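You operate a simulated robot arm through the tools that you are given. There is no shell and no other tool. Be economical: measure what you need, move in short steps, check, and stop when the job is done.

The job below is to be done with a simulated two-armed robot. You get a single attempt, and the scene is never put back.

Task
Wipe up the spill on the top shelf of the trolley with the blue cloth and put it back.

Only the result counts: the job must be done as asked and must still hold three seconds after the hand-in. Knocking over, shifting, dropping, spilling or breaking anything else fails it. Flat cloth is picked up by pressing the open fingertips on it (5 to 10 N) and closing them slowly along it; thin cloth reads only 2 to 8 mm in the jaws.

Robot
Two 7-joint arms with two-finger parallel grippers on one trunk, on a base that drives. Base frame: it is fixed to the floor where the robot stands at the start and does not move with it; the origin is under the middle of the robot, x ahead of it, y to its left, z up; the surface under the hand at the start is at about z = 0.9. Lengths are in m, angles in degrees, forces in N, time in s.
The left shoulder is at the start at [0.05, 0.177, 1.204], the right one opposite. With the tool pointing down near the work surface each hand reaches from about 0.22 to 0.7 m from the robot's upright axis, wherever it stands, measured 20 degrees to its own side. Payload 3.43 kg a hand.
Tool frame (each hand has its own): the origin (TCP) lies between the finger pads and is the grasp point; the fingertips stand 0.034 m ahead of it; z points along the fingers, y is the line along which they close. Largest opening 0.128 m; finger width 0.024, thickness 0.012; the body of the gripper, 0.048 by 0.13 m, starts 0.096 m behind the TCP.
Orientation is told as [roll, pitch, yaw] about the base's x, y, z axes, in that order, counted from this pose: with the fingers straight down and closing along the base's y, the tool's x points along the base's -x, its y along +y and its z along -z.

Tools
- The arms move only by the tool jog_arm. It takes "left_motion", "right_motion" or both (then of equal length, played together; a hand with none holds still); each is one flat list of numbers, 7 for each row, row after row: the shift along the base's x, y, z in m, then the turn, a rotation vector about the base's x, y, z in degrees, then the closure in counts, from 0 (fully open) to 255 (shut). In form: [dx, dy, dz, ax, ay, az, claw, dx, dy, dz, ax, ay, az, claw, ...]. A call has 1 to 20 rows; each row is the pose to reach, as a shift and turn from the pose commanded when the call began. Each row takes 0.2 s and may step no farther than 0.05 m and 8.6 degrees from the row before; otherwise, or with a gripper value out of range, the whole call is refused. A pose out of reach is approached as far as the arm can. The call stops where the force on the tool passes 40 N (or 10 N more than at its start, if that is more) or the arm is blocked; 0.2 s more then pass. Each finger travels about 0.108 m/s and halts on what it meets, pressing with about 21 N; the grip force reading is that of the motor and also rises with nothing between the fingers. The clock runs only during rows and for 0.2 s after the last one: add rows that repeat a pose to give the fingers time. It gives the time, the measured TCP pose, the force on the tool (base axes), the opening and the grip force at its end, in the units of the frame above (readings bear some noise), with the torque about the TCP (base axes, N m) and any sound that the robot's microphone picked up.
- Cameras (640 x 400 px; columns grow to the right, rows downward): "scene" is now at [0.1498, 0.0285, 1.3588]; the picture's right is [0.34, -0.94, 0.00], its down [-0.61, -0.22, -0.77] and it looks along [0.72, 0.26, -0.64] (base axes); focal length 263 px, centre (320, 200). "left" rides on the left gripper at [0.076, 0.011, -0.16] in its tool frame; the picture's right is [-0.15, 0.99, 0.00], its down [-0.88, -0.13, -0.46] and it looks along [-0.45, -0.07, 0.89] (tool axes); focal length 234 px, centre (320, 200). "right" rides on the right gripper at [0.076, -0.011, -0.16] in its tool frame; the picture's right is [0.15, 0.99, 0.00], its down [-0.88, 0.13, -0.46] and it looks along [-0.45, 0.07, 0.89] (tool axes); focal length 234 px, centre (320, 200). There is no depth. A picture from a camera that has moved, and an enlarged one, comes with that camera's place and axes in the base frame and with its lens.
- snapshot(camera): a new picture of that camera. It takes no simulated time.
- lift_body(by): slides the trunk up (or, below 0, down) by that many m; the arms and the scene camera ride with it, the base frame stays. It gives what a move gives, with no picture.
- roll_base(legs): drives the robot by 1 to 6 legs, each [ahead, turn to the left] in m and degrees, along the robot's own axes; the way and the turn of a leg run together, so that a leg with both is an arc; at most 1.5 m and 180 degrees a leg. The arms and the cameras ride along, it lands a little off, and it stops where it bumps. It gives what a move gives.
- aim_head(pan, tilt): turns the head with the scene camera to pan (to the left, within 80 degrees either way) and tilt (down, from -29 to 69), counted from straight ahead of the robot. It gives what a move gives.
- close_up(camera, box): a new picture of the part [left, top, right, bottom] of that camera's present view, enlarged. It takes no simulated time.
- close_job(): hands the job in; it is judged then, once.

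Work in short steps. Places have to be worked out from the pictures, the camera data and where the tool is seen: move nearer, look again, correct. Check each grasp and each placing, and mend what went wrong. You have 120 turns and 88 pictures in all, those below and enlarged ones among them. Open the grippers and draw the arms clear of the work before you hand the job in, unless the task says otherwise; then end with one line.

The tools are called after ">>>" by a JSON object that holds its "fn" and its "kwargs". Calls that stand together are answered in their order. jog_arm: Moves the arms, as the interface text tells. Its arguments: {"type":"object","properties":{"left_motion":{"type":"array","items":{"type":"number"}},"right_motion":{"type":"array","items":{"type":"number"}}},"required":[]} The other tools are called the same way: lift_body (by) slides the trunk up or down; roll_base (legs) drives the base; aim_head (pan, tilt) turns the head that bears the scene camera; snapshot (camera) takes a picture; close_up (camera, box) takes an enlarged picture of a part of a camera's view; close_job () hands the job in.

At the start:

```text
t: 0.0
left_eef_pos: [0.402, 0.3128, 1.182]
left_orientation: [0.0, 0.0, 0.1]
left_force: [-0.7, 0.9, -0.6]
left_wrist_torque: [0.03, -0.01, -0.03]
left_opening: 0.128
left_finger_force: 0.1
right_eef_pos: [0.4196, -0.1346, 1.1111]
right_orientation: [0.0, 0.0, -0.1]
right_force: [0.5, 0.2, -0.2]
right_wrist_torque: [0.0, 0.03, 0.01]
right_opening: 0.1279
right_finger_force: 0.1
trunk travel left (down, up): [-0.375, 0.026]
robot x, y, heading: [-0.0002, -0.001, -0.0]
head pan, tilt: [19.7, 40.1]
```

scene: 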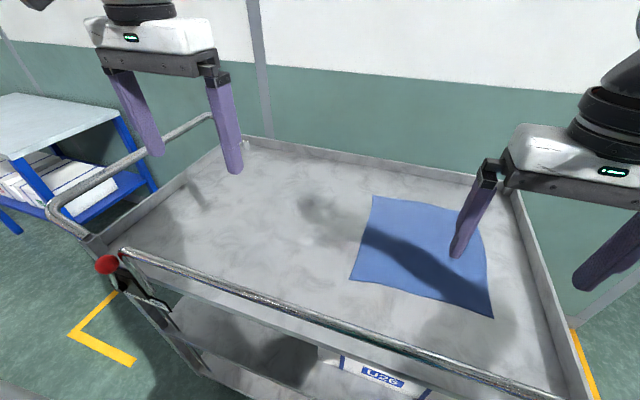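
right: 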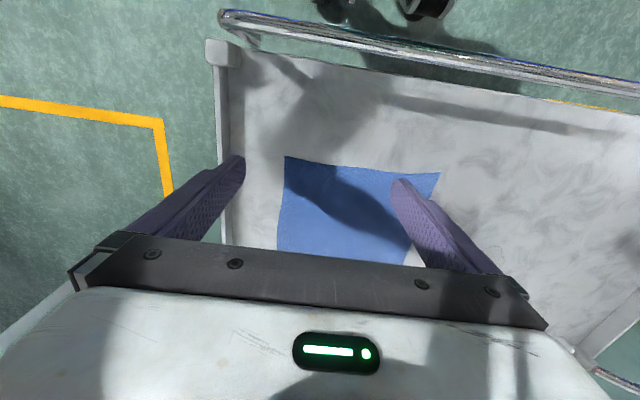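
left: 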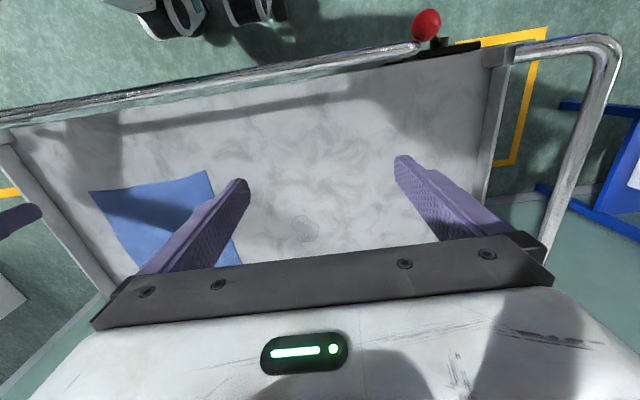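

The spill isn't obvious yet; there's a faint round patch in the left view. I'll enlarge the candidate areas.

>>> {"fn": "close_up", "kwargs": {"camera": "scene", "box": [160, 130, 400, 280]}}

>>> {"fn": "close_up", "kwargs": {"camera": "left", "box": [200, 100, 440, 250]}}

```text
2.67 times, centred on (280, 205) of scene
camera zoom: at [0.1498, 0.0285, 1.3588], right [0.34, -0.94, 0.0], down [-0.61, -0.22, -0.77], along [0.72, 0.26, -0.64], focal length 702 px, centre (427, 187)
```

zoom: 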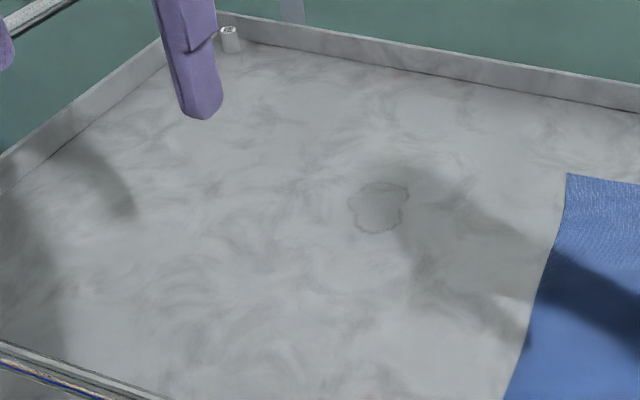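

```text
2.67 times, centred on (320, 175) of left
camera zoom: at [0.3265, 0.3242, 1.3425], right [0.15, 0.99, 0.0], down [0.88, -0.13, 0.46], along [0.45, -0.07, -0.89], focal length 624 px, centre (320, 267)
```

zoom: 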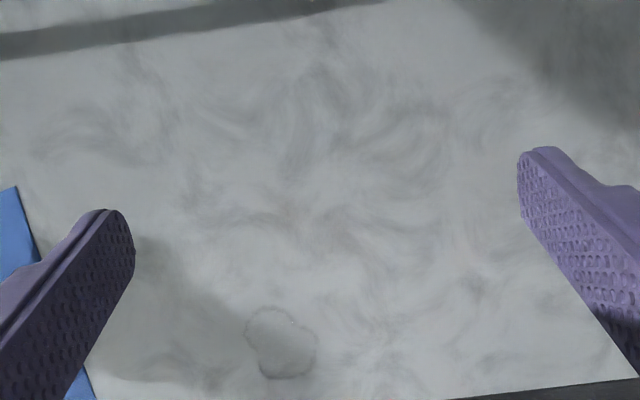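

Spill: triangulated at about (0.614, 0.246), about 6 cm wide, on a surface at z≈0.904. Cloth corners are about (0.727,0.082), (0.674,-0.181), (0.459,-0.182), (0.448,0.073). I'll use the left hand, hovering over the cloth's left edge while the right hand moves aside.

>>> {"fn": "jog_arm", "kwargs": {"left_motion": [0.02, -0.032, -0.022, 0, 0, 0, 0, 0.041, -0.064, -0.044, 0, 0, 0, 40, 0.061, -0.095, -0.066, 0, 0, 0, 80, 0.081, -0.127, -0.088, 0, 0, 0, 110, 0.102, -0.159, -0.109, 0, 0, 0, 135, 0.122, -0.191, -0.131, 0, 0, 0, 135, 0.142, -0.222, -0.153, 0, 0, 0, 135, 0.163, -0.254, -0.175, 0, 0, 0, 135, 0.183, -0.286, -0.197, 0, 0, 0, 135], "right_motion": [0, -0.03, 0.01, 0, 0, 0, 0, 0, -0.06, 0.02, 0, 0, 0, 0, 0, -0.09, 0.03, 0, 0, 0, 0, -0.02, -0.12, 0.04, 0, 0, 0, 0, -0.04, -0.15, 0.05, 0, 0, 0, 0, -0.06, -0.18, 0.06, 0, 0, 0, 0, -0.08, -0.18, 0.06, 0, 0, 0, 0, -0.08, -0.18, 0.06, 0, 0, 0, 0, -0.08, -0.18, 0.06, 0, 0, 0, 0]}}

>>> {"fn": "snapshot", "kwargs": {"camera": "scene"}}

>>> {"fn": "snapshot", "kwargs": {"camera": "left"}}

```text
t: 2.0
left_eef_pos: [0.4841, 0.1612, 1.0291]
left_orientation: [-0.2, -0.1, 0.1]
left_force: [0.3, 0.2, 0.6]
left_wrist_torque: [-0.01, -0.05, -0.01]
left_opening: 0.0602
left_finger_force: 0.1
left hand out of reach, approached as far as the arm can: row 5, 6, 7, 8, 9
right_eef_pos: [0.3384, -0.3137, 1.169]
right_orientation: [0.0, -0.1, 0.0]
right_force: [-0.9, 0.3, -0.7]
right_wrist_torque: [0.0, 0.01, -0.01]
right_opening: 0.1282
right_finger_force: 0.2
trunk travel left (down, up): [-0.375, 0.026]
robot x, y, heading: [0.0001, 0.0, -0.2]
head pan, tilt: [19.7, 40.1]
```

```text
82 pictures are left
camera scene: at [0.1497, 0.0286, 1.3588], right [0.34, -0.94, 0.0], down [-0.61, -0.22, -0.77], along [0.72, 0.26, -0.64], focal length 263 px, centre (320, 200)
```

scene: 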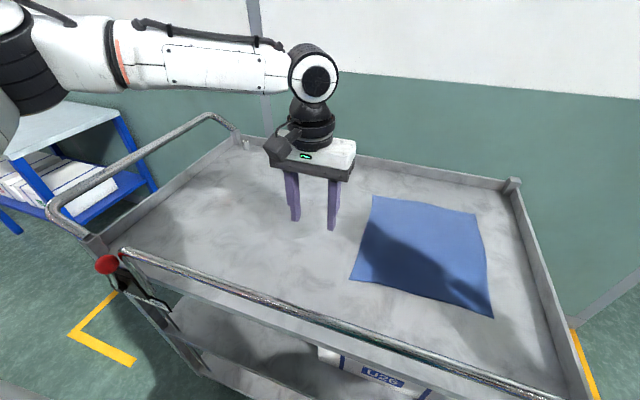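

```text
81 pictures are left
camera left: at [0.4099, 0.1735, 1.1882], right [0.15, 0.99, 0.0], down [0.88, -0.13, 0.46], along [0.45, -0.07, -0.89], focal length 234 px, centre (320, 200)
```

left: 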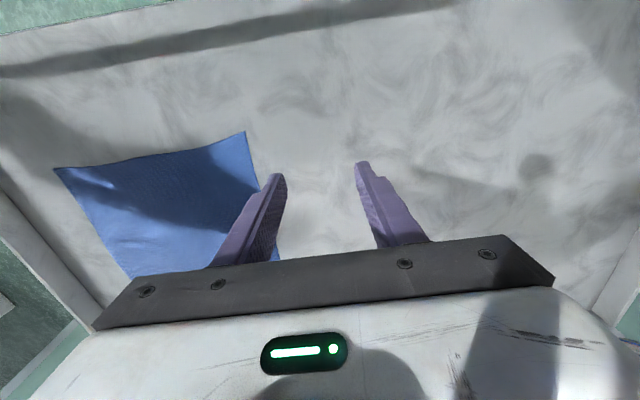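

The left arm can't get far enough inward with this heading (stopped at y=0.16). I'll turn the base about 16° right so both cloth and spill fall in the left arm's range; both hands are above all rims.

>>> {"fn": "roll_base", "kwargs": {"legs": [[0, -16]]}}

>>> {"fn": "snapshot", "kwargs": {"camera": "scene"}}

```text
t: 3.3
left_eef_pos: [0.5103, 0.0212, 1.0295]
left_orientation: [0.0, -0.2, -15.9]
left_force: [0.5, 0.6, 0.2]
left_wrist_torque: [0.03, 0.01, 0.01]
left_opening: 0.0603
left_finger_force: 0.1
right_eef_pos: [0.2393, -0.3948, 1.1698]
right_orientation: [0.0, 0.0, -16.0]
right_force: [-0.5, 0.0, -0.3]
right_wrist_torque: [0.05, -0.04, -0.01]
right_opening: 0.1279
right_finger_force: 0.1
trunk travel left (down, up): [-0.375, 0.026]
robot x, y, heading: [0.0005, 0.002, -16.1]
head pan, tilt: [19.7, 40.1]
```

```text
80 pictures are left
camera scene: at [0.1516, -0.0144, 1.3588], right [0.06, -1.0, 0.0], down [-0.64, -0.04, -0.77], along [0.76, 0.05, -0.64], focal length 263 px, centre (320, 200)
```

scene: 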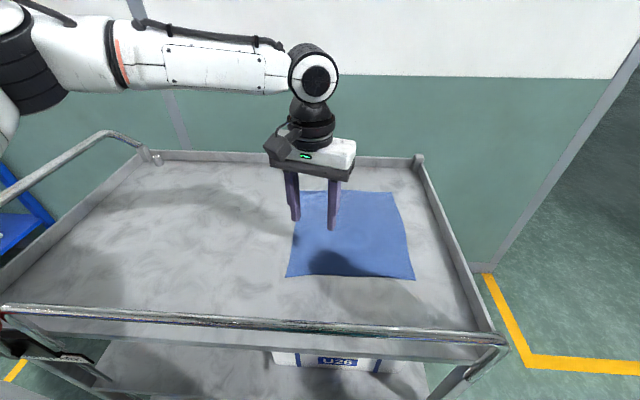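

The cloth is seen now spanning x 0.45–0.74, y −0.183…0.073. I move over its left edge strip to about (0.59, 0.02), just above.

>>> {"fn": "jog_arm", "kwargs": {"left_motion": [0.03, 0.0, -0.01, 0, 0, 0, 135, 0.06, 0.0, -0.025, 0, 0, 0, 135, 0.08, 0.0, -0.045, 0, 0, 0, 135, 0.08, 0.0, -0.06, 0, 0, 0, 135]}}

>>> {"fn": "snapshot", "kwargs": {"camera": "left"}}

```text
t: 4.3
left_eef_pos: [0.5643, 0.0597, 0.9903]
left_orientation: [-0.1, -0.2, -16.1]
left_force: [-0.7, 0.0, -0.3]
left_wrist_torque: [-0.01, 0.01, 0.01]
left_opening: 0.0605
left_finger_force: 0.1
left hand out of reach, approached as far as the arm can: row 1, 2, 3, 4
right_eef_pos: [0.2399, -0.3969, 1.1689]
right_orientation: [0.0, 0.1, -16.0]
right_force: [0.0, -0.1, 1.2]
right_wrist_torque: [-0.02, -0.02, 0.02]
right_opening: 0.128
right_finger_force: 0.1
trunk travel left (down, up): [-0.375, 0.026]
robot x, y, heading: [-0.0026, -0.002, -16.0]
head pan, tilt: [19.7, 40.1]
```

```text
79 pictures are left
camera left: at [0.4963, 0.0923, 1.1494], right [0.41, 0.91, 0.0], down [0.81, -0.37, 0.46], along [0.42, -0.19, -0.89], focal length 234 px, centre (320, 200)
```

left: 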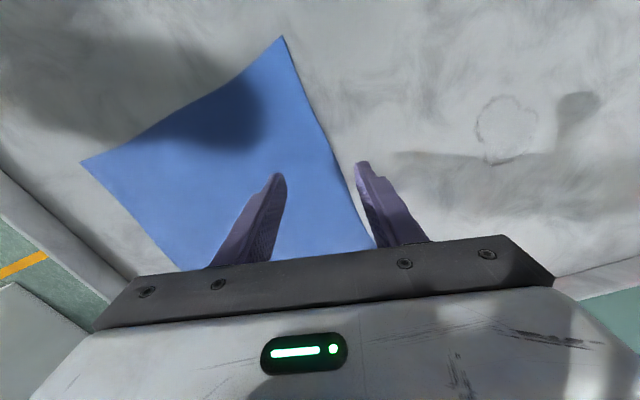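

Still at the inner limit of the arm. The spill checks at (0.614, 0.245). I turn 9° more to the right.

>>> {"fn": "roll_base", "kwargs": {"legs": [[0, -9]]}}

```text
t: 5.4
left_eef_pos: [0.5675, -0.0293, 0.9897]
left_orientation: [-0.1, -0.2, -24.9]
left_force: [0.3, -0.2, 0.5]
left_wrist_torque: [0.0, -0.02, 0.01]
left_opening: 0.0605
left_finger_force: 0.0
right_eef_pos: [0.1753, -0.4266, 1.17]
right_orientation: [0.0, 0.0, -25.0]
right_force: [-0.4, -0.4, -0.1]
right_wrist_torque: [0.01, -0.01, -0.01]
right_opening: 0.1281
right_finger_force: 0.1
trunk travel left (down, up): [-0.375, 0.026]
robot x, y, heading: [-0.0025, 0.0007, -24.7]
head pan, tilt: [19.7, 40.1]
```

Now move to above (0.585, 0.025) and turn the tool so the fingers close along y.

>>> {"fn": "jog_arm", "kwargs": {"left_motion": [0.005, 0.015, 0, 0, 0, 8, 135, 0.01, 0.03, 0, 0, 0, 16, 135, 0.015, 0.045, 0, 0, 0, 24, 135, 0.018, 0.054, -0.01, 0, 0, 24, 135, 0.018, 0.054, -0.02, 0, 0, 24, 135, 0.018, 0.054, -0.02, 0, 0, 24, 135]}}

>>> {"fn": "snapshot", "kwargs": {"camera": "left"}}

```text
t: 6.8
left_eef_pos: [0.5853, 0.027, 0.9713]
left_orientation: [-0.2, -0.2, -0.9]
left_force: [-1.1, 0.2, 0.8]
left_wrist_torque: [-0.01, -0.02, -0.05]
left_opening: 0.0604
left_finger_force: 0.1
right_eef_pos: [0.1755, -0.4267, 1.1692]
right_orientation: [0.0, 0.0, -25.0]
right_force: [-0.5, 0.1, -1.2]
right_wrist_torque: [0.0, 0.02, -0.02]
right_opening: 0.128
right_finger_force: 0.1
trunk travel left (down, up): [-0.375, 0.026]
robot x, y, heading: [-0.0013, 0.0028, -24.9]
head pan, tilt: [19.7, 40.1]
```

```text
78 pictures are left
camera left: at [0.5111, 0.039, 1.1293], right [0.16, 0.99, 0.0], down [0.88, -0.14, 0.46], along [0.45, -0.08, -0.89], focal length 234 px, centre (320, 200)
```

left: 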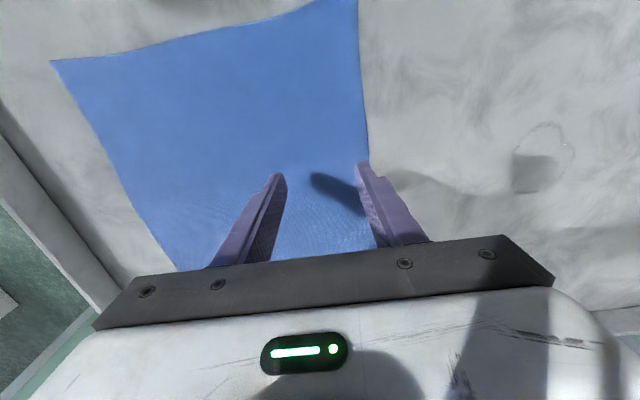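

Fingers are close to the edge, so I shift 12 mm further in and descend to just about contact.

>>> {"fn": "jog_arm", "kwargs": {"left_motion": [0, -0.012, 0, 0, 0, 0, 135, 0, -0.012, -0.015, 0, 0, 0, 135, 0, -0.012, -0.026, 0, 0, 0, 135, 0, -0.012, -0.03, 0, 0, 0, 135, 0, -0.012, -0.033, 0, 0, 0, 135]}}

```text
t: 8.0
left_eef_pos: [0.5862, 0.0133, 0.9372]
left_orientation: [-0.1, -0.2, -0.9]
left_force: [0.2, 0.2, 0.9]
left_wrist_torque: [-0.03, 0.0, 0.0]
left_opening: 0.0602
left_finger_force: 0.1
right_eef_pos: [0.1747, -0.4288, 1.1708]
right_orientation: [0.0, 0.0, -25.0]
right_force: [-0.3, -0.1, -0.3]
right_wrist_torque: [0.02, -0.04, 0.03]
right_opening: 0.1279
right_finger_force: 0.1
trunk travel left (down, up): [-0.375, 0.026]
robot x, y, heading: [-0.0003, -0.0016, -25.2]
head pan, tilt: [19.7, 40.1]
```

No contact yet; continue down in millimetres.

>>> {"fn": "jog_arm", "kwargs": {"left_motion": [0, 0, -0.002, 0, 0, 0, 135, 0, 0, -0.003, 0, 0, 0, 135, 0, 0, -0.003, 0, 0, 0, 135]}}

```text
t: 8.8
left_eef_pos: [0.5854, 0.0136, 0.9357]
left_orientation: [-0.2, -0.2, -0.9]
left_force: [2.5, -0.6, 4.6]
left_wrist_torque: [0.16, 0.0, -0.03]
left_opening: 0.0605
left_finger_force: 0.3
right_eef_pos: [0.1748, -0.4278, 1.1703]
right_orientation: [0.0, 0.0, -25.1]
right_force: [0.0, 0.1, -0.1]
right_wrist_torque: [-0.02, 0.0, -0.03]
right_opening: 0.1278
right_finger_force: 0.2
trunk travel left (down, up): [-0.375, 0.026]
robot x, y, heading: [0.0006, 0.0032, -24.9]
head pan, tilt: [19.7, 40.1]
```

In contact at 4.6 N. I press 1 mm more and close slowly.

>>> {"fn": "jog_arm", "kwargs": {"left_motion": [0, 0, -0.001, 0, 0, 0, 135, 0, 0, -0.001, 0, 0, 0, 143, 0, 0, -0.001, 0, 0, 0, 151, 0, 0, -0.001, 0, 0, 0, 159, 0, 0, -0.001, 0, 0, 0, 167, 0, 0, -0.001, 0, 0, 0, 175, 0, 0, -0.001, 0, 0, 0, 183, 0, 0, -0.001, 0, 0, 0, 191, 0, 0, -0.001, 0, 0, 0, 199, 0, 0, -0.001, 0, 0, 0, 207, 0, 0, -0.001, 0, 0, 0, 215, 0, 0, -0.001, 0, 0, 0, 223, 0, 0, -0.001, 0, 0, 0, 231, 0, 0, -0.001, 0, 0, 0, 239, 0, 0, -0.001, 0, 0, 0, 247, 0, 0, -0.001, 0, 0, 0, 255, 0, 0, -0.001, 0, 0, 0, 255, 0, 0, -0.001, 0, 0, 0, 255]}}

>>> {"fn": "snapshot", "kwargs": {"camera": "left"}}

```text
t: 12.6
left_eef_pos: [0.5834, 0.0139, 0.935]
left_orientation: [0.0, -0.3, -0.9]
left_force: [0.2, 0.7, 17.3]
left_wrist_torque: [0.04, 0.04, -0.01]
left_opening: 0.0024
left_finger_force: 21.3
right_eef_pos: [0.1731, -0.4263, 1.1713]
right_orientation: [0.1, -0.1, -25.1]
right_force: [-0.4, -0.6, -0.6]
right_wrist_torque: [0.0, 0.01, 0.01]
right_opening: 0.128
right_finger_force: 0.2
trunk travel left (down, up): [-0.375, 0.026]
robot x, y, heading: [0.002, 0.0005, -25.1]
head pan, tilt: [19.7, 40.1]
```

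```text
77 pictures are left
camera left: at [0.509, 0.0267, 1.0941], right [0.16, 0.99, 0.0], down [0.88, -0.14, 0.46], along [0.45, -0.08, -0.89], focal length 234 px, centre (320, 200)
```

left: 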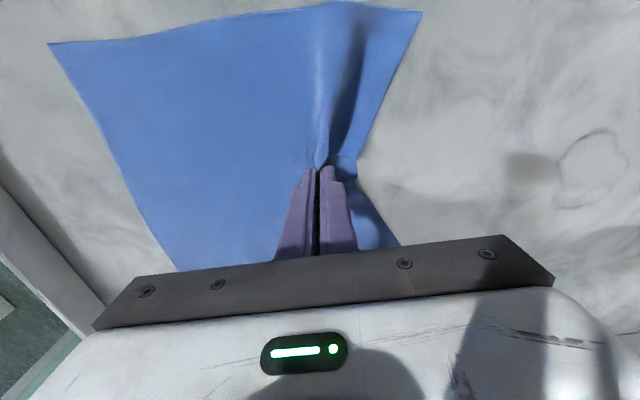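

The cloth is pinched (2.4 mm). Lift 3 cm and check.

>>> {"fn": "jog_arm", "kwargs": {"left_motion": [0, 0, 0.01, 0, 0, 0, 255, 0, 0, 0.02, 0, 0, 0, 255, 0, 0, 0.035, 0, 0, 0, 255, 0, 0.02, 0.035, 0, 0, 0, 255, 0, 0.04, 0.035, 0, 0, 0, 255]}}

>>> {"fn": "snapshot", "kwargs": {"camera": "left"}}

>>> {"fn": "snapshot", "kwargs": {"camera": "scene"}}

```text
t: 13.8
left_eef_pos: [0.5843, 0.0536, 0.9682]
left_orientation: [-0.3, -0.1, -0.9]
left_force: [-0.5, -0.8, 0.1]
left_wrist_torque: [0.01, -0.01, -0.02]
left_opening: 0.0021
left_finger_force: 21.1
right_eef_pos: [0.1749, -0.4261, 1.1707]
right_orientation: [0.1, 0.0, -24.9]
right_force: [-0.9, 0.2, 0.0]
right_wrist_torque: [0.0, 0.02, -0.02]
right_opening: 0.1281
right_finger_force: 0.2
trunk travel left (down, up): [-0.375, 0.026]
robot x, y, heading: [0.0036, -0.0013, -24.8]
head pan, tilt: [19.7, 40.1]
```

```text
76 pictures are left
camera left: at [0.5109, 0.0671, 1.1273], right [0.16, 0.99, 0.0], down [0.88, -0.14, 0.46], along [0.45, -0.08, -0.89], focal length 234 px, centre (320, 200)
```

left: 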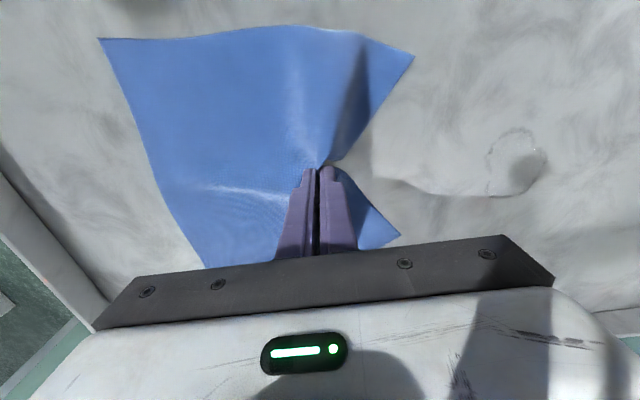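

```text
75 pictures are left
camera scene: at [0.1478, -0.037, 1.3589], right [-0.09, -1.0, 0.0], down [-0.64, 0.06, -0.77], along [0.76, -0.07, -0.64], focal length 263 px, centre (320, 200)
```

scene: 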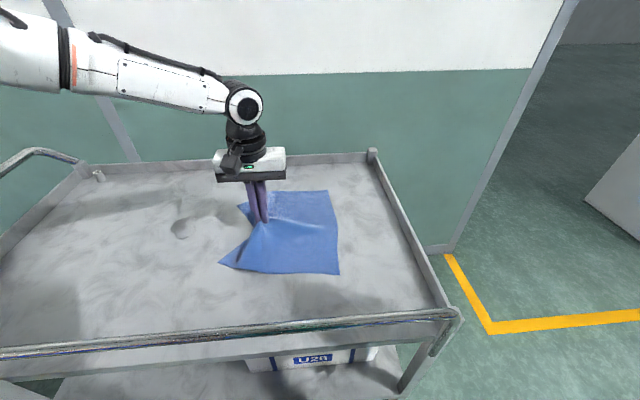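

The grip holds. I carry it left to just short of the spill (y≈0.20, x≈0.585) and lower to light contact.

>>> {"fn": "jog_arm", "kwargs": {"left_motion": [0, 0.03, 0, 0, 0, 0, 255, 0, 0.06, 0, 0, 0, 0, 255, 0, 0.09, 0, 0, 0, 0, 255, 0, 0.12, 0, 0, 0, 0, 255, 0, 0.147, 0, 0, 0, 0, 255, 0, 0.147, -0.02, 0, 0, 0, 255, 0, 0.147, -0.032, 0, 0, 0, 255, 0, 0.147, -0.034, 0, 0, 0, 255, 0, 0.147, -0.034, 0, 0, 0, 255]}}

>>> {"fn": "snapshot", "kwargs": {"camera": "left"}}

```text
t: 15.8
left_eef_pos: [0.5865, 0.1992, 0.9371]
left_orientation: [-0.2, -0.4, -0.8]
left_force: [-0.1, 2.3, 14.0]
left_wrist_torque: [0.13, 0.06, 0.0]
left_opening: 0.0024
left_finger_force: 20.9
right_eef_pos: [0.1737, -0.4275, 1.1706]
right_orientation: [0.1, -0.1, -25.0]
right_force: [-0.6, -0.4, -0.2]
right_wrist_torque: [0.0, 0.02, -0.02]
right_opening: 0.1278
right_finger_force: 0.1
trunk travel left (down, up): [-0.375, 0.026]
robot x, y, heading: [-0.001, 0.0002, -25.1]
head pan, tilt: [19.7, 40.1]
```

```text
74 pictures are left
camera left: at [0.5106, 0.2133, 1.0963], right [0.16, 0.99, 0.0], down [0.88, -0.14, 0.46], along [0.46, -0.08, -0.89], focal length 234 px, centre (320, 200)
```

left: 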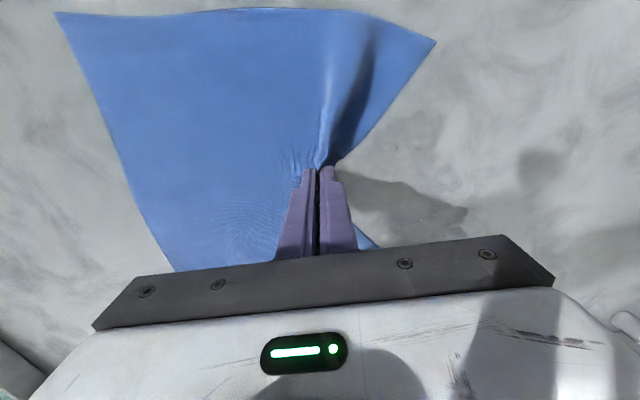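

Contact is 14 N; cloth lies flat trailing to the right. I make pressed leftward strokes across the spill at x≈0.585 and 0.605, lifting on the return.

>>> {"fn": "jog_arm", "kwargs": {"left_motion": [0, 0.02, 0, 0, 0, 0, 255, 0, 0.04, 0, 0, 0, 0, 255, 0, 0.06, 0, 0, 0, 0, 255, 0, 0.08, 0, 0, 0, 0, 255, 0, 0.1, 0, 0, 0, 0, 255, 0, 0.1, 0.015, 0, 0, 0, 255, 0.01, 0.055, 0.015, 0, 0, 0, 255, 0.02, 0.01, 0.015, 0, 0, 0, 255, 0.02, 0.0, 0.004, 0, 0, 0, 255, 0.02, 0.0, 0.0, 0, 0, 0, 255, 0.02, 0.02, 0, 0, 0, 0, 255, 0.02, 0.04, 0, 0, 0, 0, 255, 0.02, 0.06, 0, 0, 0, 0, 255, 0.02, 0.08, 0, 0, 0, 0, 255, 0.02, 0.1, 0, 0, 0, 0, 255]}}

>>> {"fn": "snapshot", "kwargs": {"camera": "left"}}

```text
t: 19.0
left_eef_pos: [0.6049, 0.3002, 0.9376]
left_orientation: [-0.1, -0.4, -0.9]
left_force: [0.7, -3.1, 15.4]
left_wrist_torque: [0.09, 0.09, 0.01]
left_opening: 0.0022
left_finger_force: 21.1
right_eef_pos: [0.1745, -0.4268, 1.1691]
right_orientation: [0.0, -0.1, -25.0]
right_force: [0.0, -0.4, 0.5]
right_wrist_torque: [-0.01, -0.01, 0.01]
right_opening: 0.1277
right_finger_force: 0.0
trunk travel left (down, up): [-0.375, 0.026]
robot x, y, heading: [0.0008, -0.0001, -24.8]
head pan, tilt: [19.7, 40.1]
```

```text
73 pictures are left
camera left: at [0.5303, 0.3133, 1.0961], right [0.16, 0.99, 0.0], down [0.88, -0.14, 0.46], along [0.46, -0.08, -0.89], focal length 234 px, centre (320, 200)
```

left: 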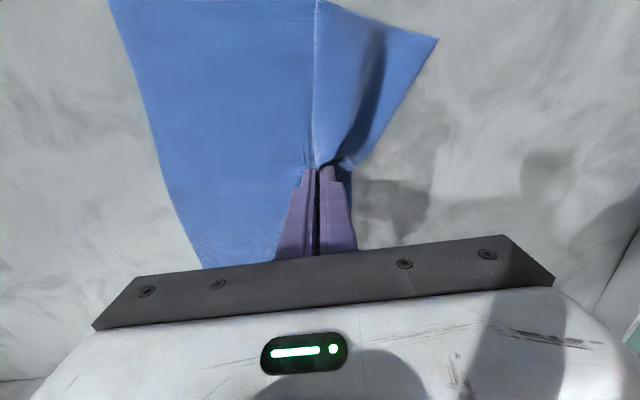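

Grip and pressure are steady. Two more strokes at x≈0.625 and 0.645.

>>> {"fn": "jog_arm", "kwargs": {"left_motion": [0, 0, 0.015, 0, 0, 0, 255, 0.01, -0.045, 0.015, 0, 0, 0, 255, 0.02, -0.09, 0.015, 0, 0, 0, 255, 0.02, -0.1, 0.004, 0, 0, 0, 255, 0.02, -0.1, 0, 0, 0, 0, 255, 0.02, -0.08, 0, 0, 0, 0, 255, 0.02, -0.06, 0, 0, 0, 0, 255, 0.02, -0.04, 0, 0, 0, 0, 255, 0.02, -0.02, 0, 0, 0, 0, 255, 0.02, 0, 0, 0, 0, 0, 255, 0.02, 0, 0.015, 0, 0, 0, 255, 0.03, -0.045, 0.015, 0, 0, 0, 255, 0.04, -0.09, 0.015, 0, 0, 0, 255, 0.04, -0.1, 0.004, 0, 0, 0, 255, 0.04, -0.1, 0, 0, 0, 0, 255, 0.04, -0.08, 0, 0, 0, 0, 255, 0.04, -0.06, 0, 0, 0, 0, 255, 0.04, -0.04, 0, 0, 0, 0, 255, 0.04, -0.02, 0, 0, 0, 0, 255, 0.04, 0, 0, 0, 0, 0, 255]}}

```text
t: 23.2
left_eef_pos: [0.6458, 0.2977, 0.937]
left_orientation: [-0.1, -0.4, -0.8]
left_force: [-0.8, -2.6, 19.8]
left_wrist_torque: [0.08, 0.08, -0.01]
left_opening: 0.0025
left_finger_force: 21.1
right_eef_pos: [0.174, -0.4276, 1.1707]
right_orientation: [0.1, -0.1, -25.0]
right_force: [-0.4, -0.8, -0.3]
right_wrist_torque: [-0.01, -0.02, 0.0]
right_opening: 0.1279
right_finger_force: 0.2
trunk travel left (down, up): [-0.375, 0.026]
robot x, y, heading: [0.0023, -0.0006, -24.8]
head pan, tilt: [19.7, 40.1]
```

Wiping strokes done. Lift the cloth clear and look at the wiped place.

>>> {"fn": "jog_arm", "kwargs": {"left_motion": [0, 0, 0.03, 0, 0, 0, 255, -0.01, -0.02, 0.065, 0, 0, 0, 255, -0.02, -0.04, 0.1, 0, 0, 0, 255, -0.03, -0.06, 0.13, 0, 0, 0, 255, -0.04, -0.08, 0.16, 0, 0, 0, 255, -0.05, -0.11, 0.19, 0, 0, 0, 255, -0.06, -0.14, 0.215, 0, 0, 0, 255, -0.06, -0.17, 0.235, 0, 0, 0, 255, -0.06, -0.2, 0.24, 0, 0, 0, 255, -0.06, -0.21, 0.24, 0, 0, 0, 255]}}

>>> {"fn": "snapshot", "kwargs": {"camera": "scene"}}

>>> {"fn": "snapshot", "kwargs": {"camera": "left"}}

```text
t: 25.4
left_eef_pos: [0.586, 0.0918, 1.1745]
left_orientation: [-0.2, -0.2, -0.9]
left_force: [-0.1, 0.3, -0.1]
left_wrist_torque: [0.0, 0.0, -0.03]
left_opening: 0.0024
left_finger_force: 20.7
right_eef_pos: [0.1758, -0.4271, 1.1693]
right_orientation: [0.1, 0.0, -25.0]
right_force: [0.2, 0.0, -0.1]
right_wrist_torque: [0.02, 0.05, 0.03]
right_opening: 0.1281
right_finger_force: 0.1
trunk travel left (down, up): [-0.375, 0.026]
robot x, y, heading: [-0.0003, 0.0038, -24.9]
head pan, tilt: [19.7, 40.1]
```

```text
72 pictures are left
camera scene: at [0.148, -0.0373, 1.3588], right [-0.09, -1.0, 0.0], down [-0.64, 0.06, -0.77], along [0.76, -0.07, -0.64], focal length 263 px, centre (320, 200)
```

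scene: 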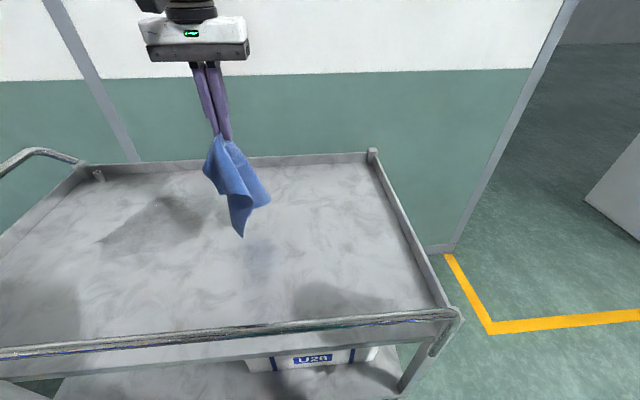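

```text
71 pictures are left
camera left: at [0.5117, 0.1051, 1.3335], right [0.16, 0.99, 0.0], down [0.88, -0.14, 0.46], along [0.45, -0.08, -0.89], focal length 234 px, centre (320, 200)
```

left: 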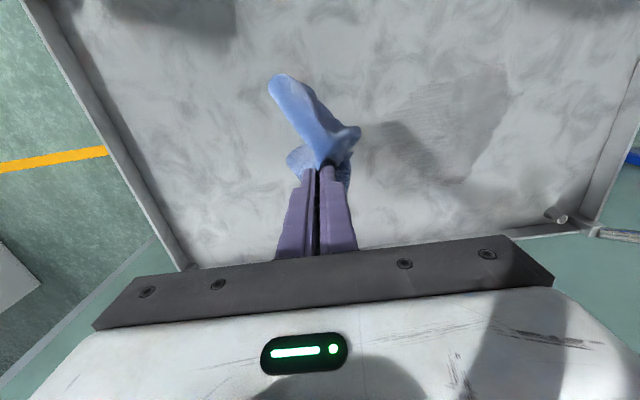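

The cloth hangs bunched. I enlarge the spill site to check it's clean.

>>> {"fn": "close_up", "kwargs": {"camera": "left", "box": [350, 40, 590, 190]}}

>>> {"fn": "close_up", "kwargs": {"camera": "scene", "box": [80, 160, 280, 285]}}

```text
2.67 times, centred on (470, 115) of left
camera zoom: at [0.5117, 0.1051, 1.3335], right [0.16, 0.99, 0.0], down [0.88, -0.14, 0.46], along [0.45, -0.08, -0.89], focal length 624 px, centre (-80, 427)
```

zoom: 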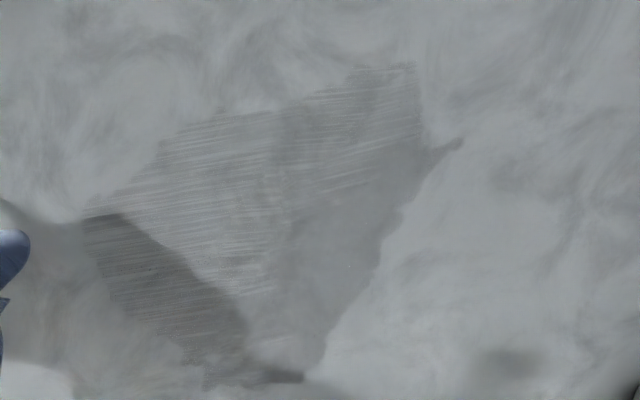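

```text
3.20 times, centred on (180, 222) of scene
camera zoom: at [0.148, -0.0373, 1.3588], right [-0.09, -1.0, 0.0], down [-0.64, 0.06, -0.77], along [0.76, -0.07, -0.64], focal length 843 px, centre (768, 128)
```

zoom: 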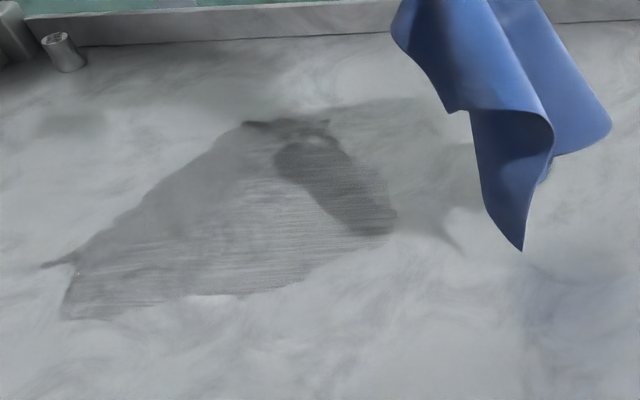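

There's a streaky patch overlapping the arm's shadow; unclear whether shadow or smear. I shift the hand to move the shadow and look again.

>>> {"fn": "jog_arm", "kwargs": {"left_motion": [-0.04, 0, 0, 0, 0, 0, 255, -0.08, 0, 0, 0, 0, 0, 255, -0.12, 0, 0, 0, 0, 0, 255, -0.15, 0, 0, 0, 0, 0, 255, -0.15, 0, 0, 0, 0, 0, 255]}}

>>> {"fn": "close_up", "kwargs": {"camera": "scene", "box": [40, 150, 280, 300]}}

>>> {"fn": "snapshot", "kwargs": {"camera": "left"}}

```text
t: 26.6
left_eef_pos: [0.4349, 0.0892, 1.1751]
left_orientation: [0.0, -0.1, -0.9]
left_force: [0.6, -0.5, -0.2]
left_wrist_torque: [-0.02, 0.02, 0.0]
left_opening: 0.0024
left_finger_force: 20.9
right_eef_pos: [0.1762, -0.4275, 1.1695]
right_orientation: [0.0, 0.1, -25.0]
right_force: [0.0, 0.3, -0.4]
right_wrist_torque: [-0.01, 0.01, -0.02]
right_opening: 0.128
right_finger_force: 0.0
trunk travel left (down, up): [-0.375, 0.026]
robot x, y, heading: [-0.0012, 0.0028, -24.9]
head pan, tilt: [19.7, 40.1]
```

```text
2.67 times, centred on (160, 225) of scene
camera zoom: at [0.1482, -0.0373, 1.3588], right [-0.09, -1.0, 0.0], down [-0.64, 0.06, -0.76], along [0.76, -0.07, -0.64], focal length 702 px, centre (747, 133)
```

zoom: 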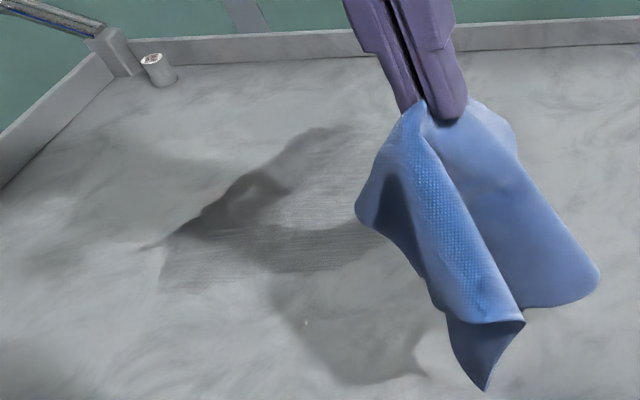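

```text
67 pictures are left
camera left: at [0.3609, 0.1038, 1.3335], right [0.16, 0.99, 0.0], down [0.88, -0.14, 0.46], along [0.45, -0.08, -0.89], focal length 234 px, centre (320, 200)
```

left: 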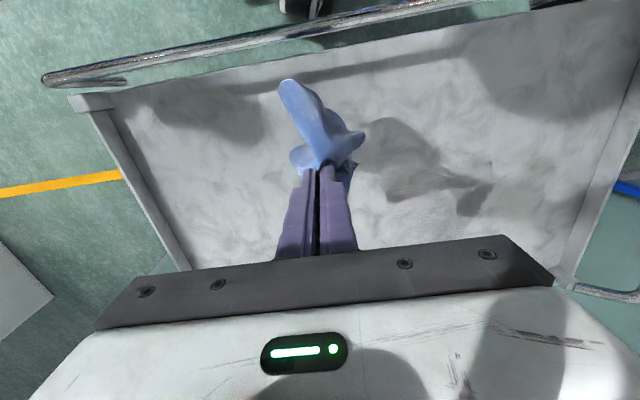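

Part of it is a real damp film (streaks fixed in place), roughly x 0.52–0.74, y 0.20–0.40. I turn the base right to get the shadow off and judge it properly.

>>> {"fn": "roll_base", "kwargs": {"legs": [[0, -20]]}}

>>> {"fn": "aim_head", "kwargs": {"pan": 60, "tilt": 40}}

>>> {"fn": "snapshot", "kwargs": {"camera": "scene"}}

```text
t: 28.1
left_eef_pos: [0.4407, -0.0662, 1.1738]
left_orientation: [-0.1, -0.2, -21.0]
left_force: [-0.6, -0.6, -0.5]
left_wrist_torque: [0.01, -0.02, 0.03]
left_opening: 0.0023
left_finger_force: 21.0
right_eef_pos: [0.0165, -0.4615, 1.1704]
right_orientation: [0.1, 0.0, -45.2]
right_force: [0.4, -0.2, 0.3]
right_wrist_torque: [0.04, 0.0, -0.01]
right_opening: 0.128
right_finger_force: 0.1
trunk travel left (down, up): [-0.375, 0.026]
robot x, y, heading: [-0.0021, -0.0021, -45.0]
head pan, tilt: [19.7, 40.1]
```

```text
t: 29.1
left_eef_pos: [0.44, -0.0653, 1.1739]
left_orientation: [-0.1, -0.2, -21.1]
left_force: [-0.6, -0.2, -0.7]
left_wrist_torque: [-0.02, 0.01, 0.03]
left_opening: 0.0023
left_finger_force: 21.4
right_eef_pos: [0.0166, -0.4611, 1.1705]
right_orientation: [0.0, -0.1, -45.3]
right_force: [-0.4, 0.4, -0.1]
right_wrist_torque: [0.02, 0.01, 0.01]
right_opening: 0.128
right_finger_force: 0.1
trunk travel left (down, up): [-0.375, 0.026]
robot x, y, heading: [-0.0003, -0.0034, -45.1]
head pan, tilt: [60.0, 40.0]
```

```text
66 pictures are left
camera scene: at [0.1314, -0.0279, 1.3589], right [0.26, -0.97, 0.0], down [-0.62, -0.16, -0.77], along [0.74, 0.2, -0.64], focal length 263 px, centre (320, 200)
```

scene: 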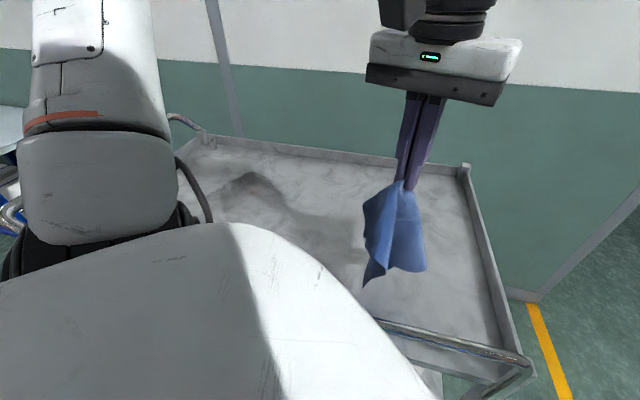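

>>> {"fn": "close_up", "kwargs": {"camera": "scene", "box": [170, 130, 370, 255]}}

```text
3.20 times, centred on (270, 192) of scene
camera zoom: at [0.1314, -0.0279, 1.3589], right [0.26, -0.97, 0.0], down [-0.62, -0.16, -0.77], along [0.74, 0.2, -0.64], focal length 843 px, centre (480, 224)
```

zoom: 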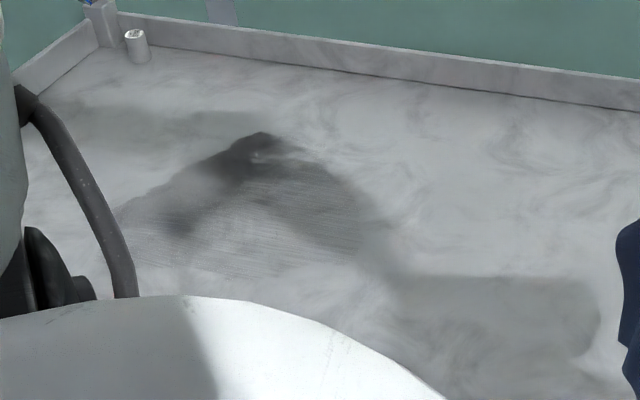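

The film is a real smear pulled left by the cloth. I return the base to −25° and wipe further over the whole film with longer strokes.

>>> {"fn": "roll_base", "kwargs": {"legs": [[0, 20]]}}

>>> {"fn": "aim_head", "kwargs": {"pan": 40, "tilt": 42}}

>>> {"fn": "jog_arm", "kwargs": {"left_motion": [0.04, 0.01, 0, 0, 0, 0, 255, 0.08, 0.02, -0.02, 0, 0, 0, 255, 0.11, 0.03, -0.05, 0, 0, 0, 255, 0.11, 0.05, -0.09, 0, 0, 0, 255, 0.11, 0.07, -0.13, 0, 0, 0, 255, 0.11, 0.09, -0.17, 0, 0, 0, 255, 0.11, 0.1, -0.2, 0, 0, 0, 255, 0.11, 0.1, -0.225, 0, 0, 0, 255, 0.11, 0.1, -0.232, 0, 0, 0, 255]}}

>>> {"fn": "snapshot", "kwargs": {"camera": "scene"}}

```text
t: 30.6
left_eef_pos: [0.4368, 0.0867, 1.1748]
left_orientation: [-0.2, -0.2, -1.5]
left_force: [0.0, 1.0, 0.1]
left_wrist_torque: [-0.02, 0.03, -0.02]
left_opening: 0.0023
left_finger_force: 21.0
right_eef_pos: [0.171, -0.4289, 1.1703]
right_orientation: [0.0, -0.1, -25.6]
right_force: [0.0, -0.3, -0.1]
right_wrist_torque: [0.02, -0.03, 0.0]
right_opening: 0.128
right_finger_force: 0.1
trunk travel left (down, up): [-0.375, 0.026]
robot x, y, heading: [0.0006, -0.0033, -25.2]
head pan, tilt: [60.0, 40.0]
```

```text
t: 31.4
left_eef_pos: [0.437, 0.0857, 1.1737]
left_orientation: [-0.1, -0.1, -1.5]
left_force: [-0.6, -1.6, -0.3]
left_wrist_torque: [-0.05, -0.01, -0.01]
left_opening: 0.0021
left_finger_force: 20.8
right_eef_pos: [0.1713, -0.4288, 1.1707]
right_orientation: [0.0, 0.1, -25.5]
right_force: [0.3, -0.5, 1.2]
right_wrist_torque: [-0.01, -0.01, -0.03]
right_opening: 0.128
right_finger_force: 0.1
trunk travel left (down, up): [-0.375, 0.026]
robot x, y, heading: [0.0011, -0.0002, -25.5]
head pan, tilt: [40.0, 42.0]
```

```text
t: 33.4
left_eef_pos: [0.5479, 0.1856, 0.9427]
left_orientation: [-0.1, -0.2, -1.5]
left_force: [-0.1, -0.7, 1.9]
left_wrist_torque: [-0.05, -0.01, -0.01]
left_opening: 0.0022
left_finger_force: 21.3
right_eef_pos: [0.1692, -0.4294, 1.1703]
right_orientation: [-0.1, 0.0, -25.6]
right_force: [0.7, -0.9, 0.6]
right_wrist_torque: [0.04, -0.01, -0.02]
right_opening: 0.1278
right_finger_force: 0.0
trunk travel left (down, up): [-0.375, 0.026]
robot x, y, heading: [-0.0003, -0.0009, -25.5]
head pan, tilt: [40.0, 42.0]
```

```text
64 pictures are left
camera scene: at [0.1437, -0.0095, 1.3561], right [0.25, -0.97, 0.0], down [-0.65, -0.17, -0.74], along [0.72, 0.19, -0.67], focal length 263 px, centre (320, 200)
```

scene: 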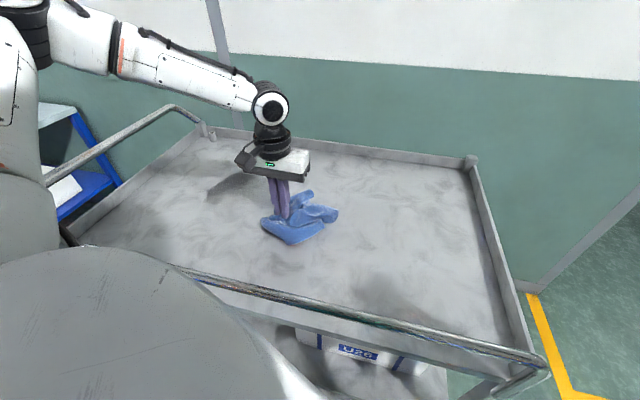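

The cloth is now a wad under the fingers. I press and stroke left across the film, lane x≈0.55, then back lifted and lane x≈0.575.

>>> {"fn": "jog_arm", "kwargs": {"left_motion": [0, 0, -0.004, 0, 0, 0, 255, 0, 0.03, -0.005, 0, 0, 0, 255, 0, 0.06, -0.005, 0, 0, 0, 255, 0, 0.09, -0.005, 0, 0, 0, 255, 0, 0.12, -0.005, 0, 0, 0, 255, 0, 0.15, -0.005, 0, 0, 0, 255, 0, 0.18, -0.005, 0, 0, 0, 255, 0, 0.21, -0.005, 0, 0, 0, 255, 0, 0.21, 0.02, 0, 0, 0, 255]}}

>>> {"fn": "close_up", "kwargs": {"camera": "scene", "box": [130, 130, 370, 280]}}

```text
t: 35.4
left_eef_pos: [0.5455, 0.3964, 0.9617]
left_orientation: [-0.1, 0.0, -1.5]
left_force: [-0.4, 0.2, 0.0]
left_wrist_torque: [0.06, 0.0, -0.04]
left_opening: 0.0024
left_finger_force: 20.8
right_eef_pos: [0.1702, -0.431, 1.1692]
right_orientation: [0.0, 0.0, -25.5]
right_force: [-1.9, -0.8, 0.3]
right_wrist_torque: [0.04, 0.0, -0.01]
right_opening: 0.1279
right_finger_force: 0.1
trunk travel left (down, up): [-0.375, 0.026]
robot x, y, heading: [0.002, -0.0011, -25.7]
head pan, tilt: [40.0, 42.0]
```

```text
2.67 times, centred on (250, 205) of scene
camera zoom: at [0.1434, -0.0098, 1.3559], right [0.25, -0.97, 0.0], down [-0.65, -0.17, -0.74], along [0.72, 0.19, -0.67], focal length 702 px, centre (507, 187)
```

zoom: 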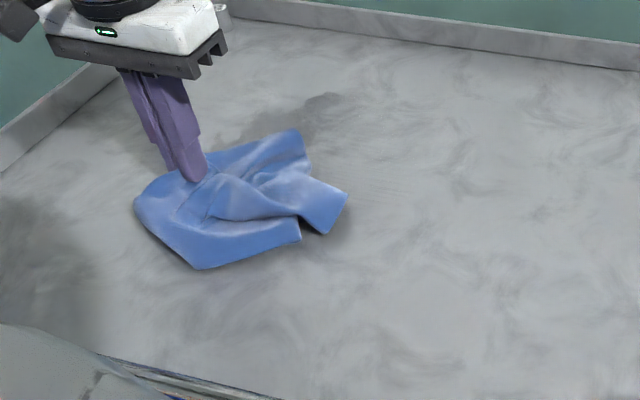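

Much of the film in that lane is gone; remaining is at larger x. Next lane x≈0.61.

>>> {"fn": "jog_arm", "kwargs": {"left_motion": [0.02, -0.02, 0.03, 0, 0, 0, 255, 0.04, -0.065, 0.035, 0, 0, 0, 255, 0.06, -0.11, 0.035, 0, 0, 0, 255, 0.065, -0.155, 0.035, 0, 0, 0, 255, 0.065, -0.2, 0.02, 0, 0, 0, 255, 0.065, -0.21, -0.015, 0, 0, 0, 255, 0.065, -0.21, -0.024, 0, 0, 0, 255, 0.065, -0.18, -0.025, 0, 0, 0, 255, 0.065, -0.15, -0.025, 0, 0, 0, 255, 0.065, -0.12, -0.025, 0, 0, 0, 255, 0.065, -0.09, -0.025, 0, 0, 0, 255, 0.065, -0.06, -0.025, 0, 0, 0, 255, 0.065, -0.03, -0.025, 0, 0, 0, 255, 0.065, 0.0, -0.025, 0, 0, 0, 255]}}

>>> {"fn": "close_up", "kwargs": {"camera": "scene", "box": [130, 130, 370, 280]}}

```text
t: 38.4
left_eef_pos: [0.6096, 0.3951, 0.9376]
left_orientation: [-0.1, -0.2, -1.6]
left_force: [0.3, -1.5, 9.7]
left_wrist_torque: [0.03, 0.1, 0.01]
left_opening: 0.0023
left_finger_force: 21.2
right_eef_pos: [0.1701, -0.4287, 1.1696]
right_orientation: [0.2, -0.1, -25.5]
right_force: [-0.2, 0.3, 0.1]
right_wrist_torque: [0.01, 0.02, 0.04]
right_opening: 0.1281
right_finger_force: 0.0
trunk travel left (down, up): [-0.375, 0.026]
robot x, y, heading: [0.0007, 0.0016, -25.8]
head pan, tilt: [40.0, 42.0]
```

```text
2.67 times, centred on (250, 205) of scene
camera zoom: at [0.1428, -0.0099, 1.3562], right [0.25, -0.97, 0.0], down [-0.65, -0.17, -0.74], along [0.72, 0.19, -0.67], focal length 702 px, centre (507, 187)
```

zoom: 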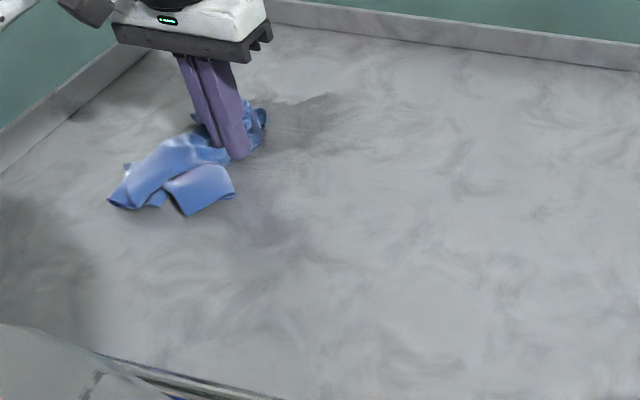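

Cleaner. The remaining streak is near (0.69, 0.35) and to the right; next lanes at x≈0.655 and 0.695, keeping clear of the small cylinder.

>>> {"fn": "jog_arm", "kwargs": {"left_motion": [0, -0.02, 0.04, 0, 0, 0, 255, 0.02, -0.065, 0.06, 0, 0, 0, 255, 0.045, -0.105, 0.06, 0, 0, 0, 255, 0.045, -0.15, 0.06, 0, 0, 0, 255, 0.045, -0.19, 0.04, 0, 0, 0, 255, 0.045, -0.195, 0.01, 0, 0, 0, 255, 0.045, -0.195, 0.001, 0, 0, 0, 255, 0.045, -0.16, 0, 0, 0, 0, 255, 0.045, -0.13, 0, 0, 0, 0, 255, 0.045, -0.1, 0, 0, 0, 0, 255, 0.045, -0.07, 0, 0, 0, 0, 255, 0.045, -0.04, 0, 0, 0, 0, 255, 0.045, -0.01, 0, 0, 0, 0, 255, 0.045, -0.01, 0.03, 0, 0, 0, 255]}}

>>> {"fn": "close_up", "kwargs": {"camera": "scene", "box": [130, 130, 370, 280]}}

>>> {"fn": "snapshot", "kwargs": {"camera": "left"}}

```text
refused: row 2 steps farther than a row can; nothing moved
```

```text
2.67 times, centred on (250, 205) of scene
camera zoom: at [0.1428, -0.0099, 1.3562], right [0.25, -0.97, 0.0], down [-0.65, -0.17, -0.74], along [0.72, 0.19, -0.67], focal length 702 px, centre (507, 187)
```

zoom: 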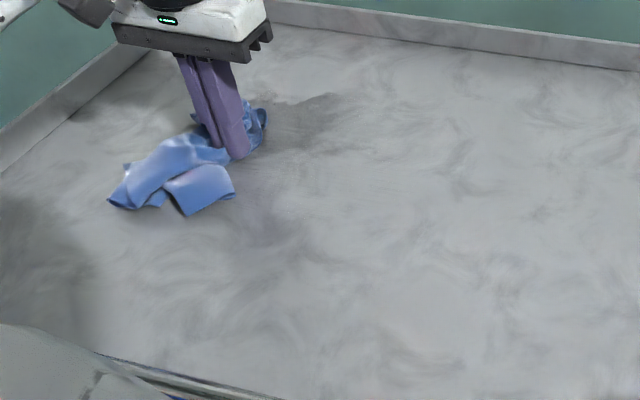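

```text
60 pictures are left
camera left: at [0.5348, 0.4101, 1.0967], right [0.17, 0.98, 0.0], down [0.87, -0.15, 0.46], along [0.45, -0.08, -0.89], focal length 234 px, centre (320, 200)
```

left: 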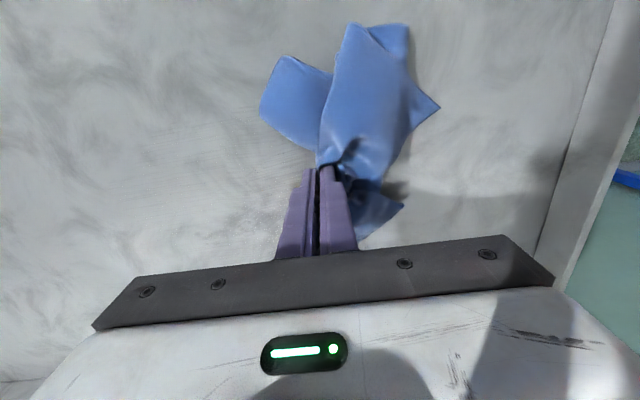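

A step was too long; same lane with smaller steps.

>>> {"fn": "jog_arm", "kwargs": {"left_motion": [0, -0.02, 0.04, 0, 0, 0, 255, 0.02, -0.055, 0.06, 0, 0, 0, 255, 0.045, -0.095, 0.06, 0, 0, 0, 255, 0.045, -0.14, 0.06, 0, 0, 0, 255, 0.045, -0.18, 0.04, 0, 0, 0, 255, 0.045, -0.195, 0.01, 0, 0, 0, 255, 0.045, -0.195, 0.001, 0, 0, 0, 255, 0.045, -0.16, 0, 0, 0, 0, 255, 0.045, -0.13, 0, 0, 0, 0, 255, 0.045, -0.1, 0, 0, 0, 0, 255, 0.045, -0.07, 0, 0, 0, 0, 255, 0.045, -0.04, 0, 0, 0, 0, 255, 0.045, -0.01, 0, 0, 0, 0, 255, 0.045, -0.01, 0.03, 0, 0, 0, 255]}}

>>> {"fn": "close_up", "kwargs": {"camera": "scene", "box": [130, 130, 370, 280]}}

```text
t: 41.4
left_eef_pos: [0.6549, 0.3856, 0.9682]
left_orientation: [-0.1, -0.1, -1.5]
left_force: [0.2, -0.7, -1.0]
left_wrist_torque: [-0.01, -0.02, -0.03]
left_opening: 0.0023
left_finger_force: 20.8
right_eef_pos: [0.1708, -0.4293, 1.1687]
right_orientation: [0.1, 0.0, -25.6]
right_force: [0.1, -0.4, 0.2]
right_wrist_torque: [-0.01, -0.01, -0.02]
right_opening: 0.1281
right_finger_force: 0.0
trunk travel left (down, up): [-0.375, 0.026]
robot x, y, heading: [-0.0025, -0.0005, -25.7]
head pan, tilt: [40.0, 42.0]
```

```text
2.67 times, centred on (250, 205) of scene
camera zoom: at [0.1436, -0.0099, 1.356], right [0.25, -0.97, 0.0], down [-0.65, -0.17, -0.74], along [0.72, 0.19, -0.67], focal length 702 px, centre (507, 187)
```

zoom: 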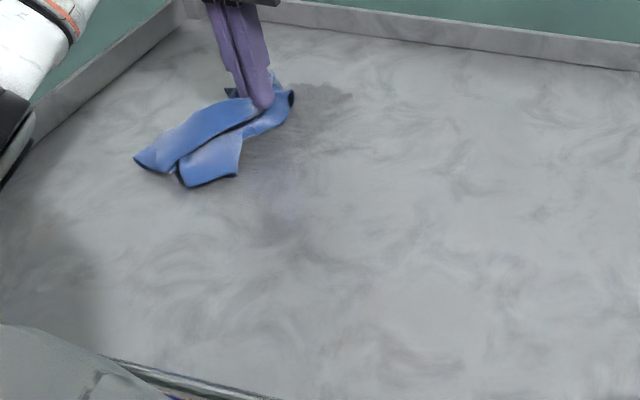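

Last lane at x≈0.695.

>>> {"fn": "jog_arm", "kwargs": {"left_motion": [0, -0.02, 0.03, 0, 0, 0, 255, 0.02, -0.055, 0.03, 0, 0, 0, 255, 0.04, -0.095, 0.03, 0, 0, 0, 255, 0.04, -0.14, 0.03, 0, 0, 0, 255, 0.04, -0.17, 0.0, 0, 0, 0, 255, 0.04, -0.17, -0.025, 0, 0, 0, 255, 0.04, -0.17, -0.03, 0, 0, 0, 255, 0.04, -0.14, -0.031, 0, 0, 0, 255, 0.04, -0.11, -0.031, 0, 0, 0, 255, 0.04, -0.08, -0.031, 0, 0, 0, 255, 0.04, -0.05, -0.031, 0, 0, 0, 255, 0.04, -0.02, -0.031, 0, 0, 0, 255, 0.04, 0.0, -0.031, 0, 0, 0, 255, 0.04, 0, 0, 0, 0, 0, 255]}}

>>> {"fn": "snapshot", "kwargs": {"camera": "scene"}}

```text
t: 44.4
left_eef_pos: [0.6957, 0.3873, 0.9692]
left_orientation: [-0.1, -0.2, -1.6]
left_force: [0.5, 0.5, -0.5]
left_wrist_torque: [-0.01, -0.04, -0.02]
left_opening: 0.0022
left_finger_force: 20.4
right_eef_pos: [0.1707, -0.4295, 1.1695]
right_orientation: [0.0, 0.0, -25.6]
right_force: [-0.1, 0.8, 0.7]
right_wrist_torque: [0.02, 0.0, 0.0]
right_opening: 0.128
right_finger_force: 0.0
trunk travel left (down, up): [-0.375, 0.026]
robot x, y, heading: [0.0004, 0.0031, -25.4]
head pan, tilt: [40.0, 42.0]
```

```text
58 pictures are left
camera scene: at [0.1435, -0.0098, 1.356], right [0.25, -0.97, 0.0], down [-0.65, -0.17, -0.74], along [0.72, 0.19, -0.67], focal length 263 px, centre (320, 200)
```

scene: 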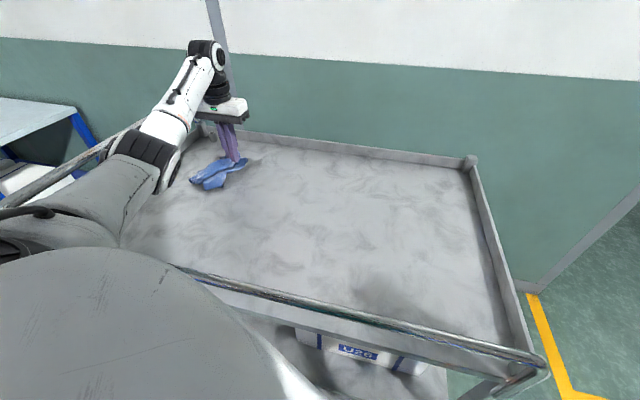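

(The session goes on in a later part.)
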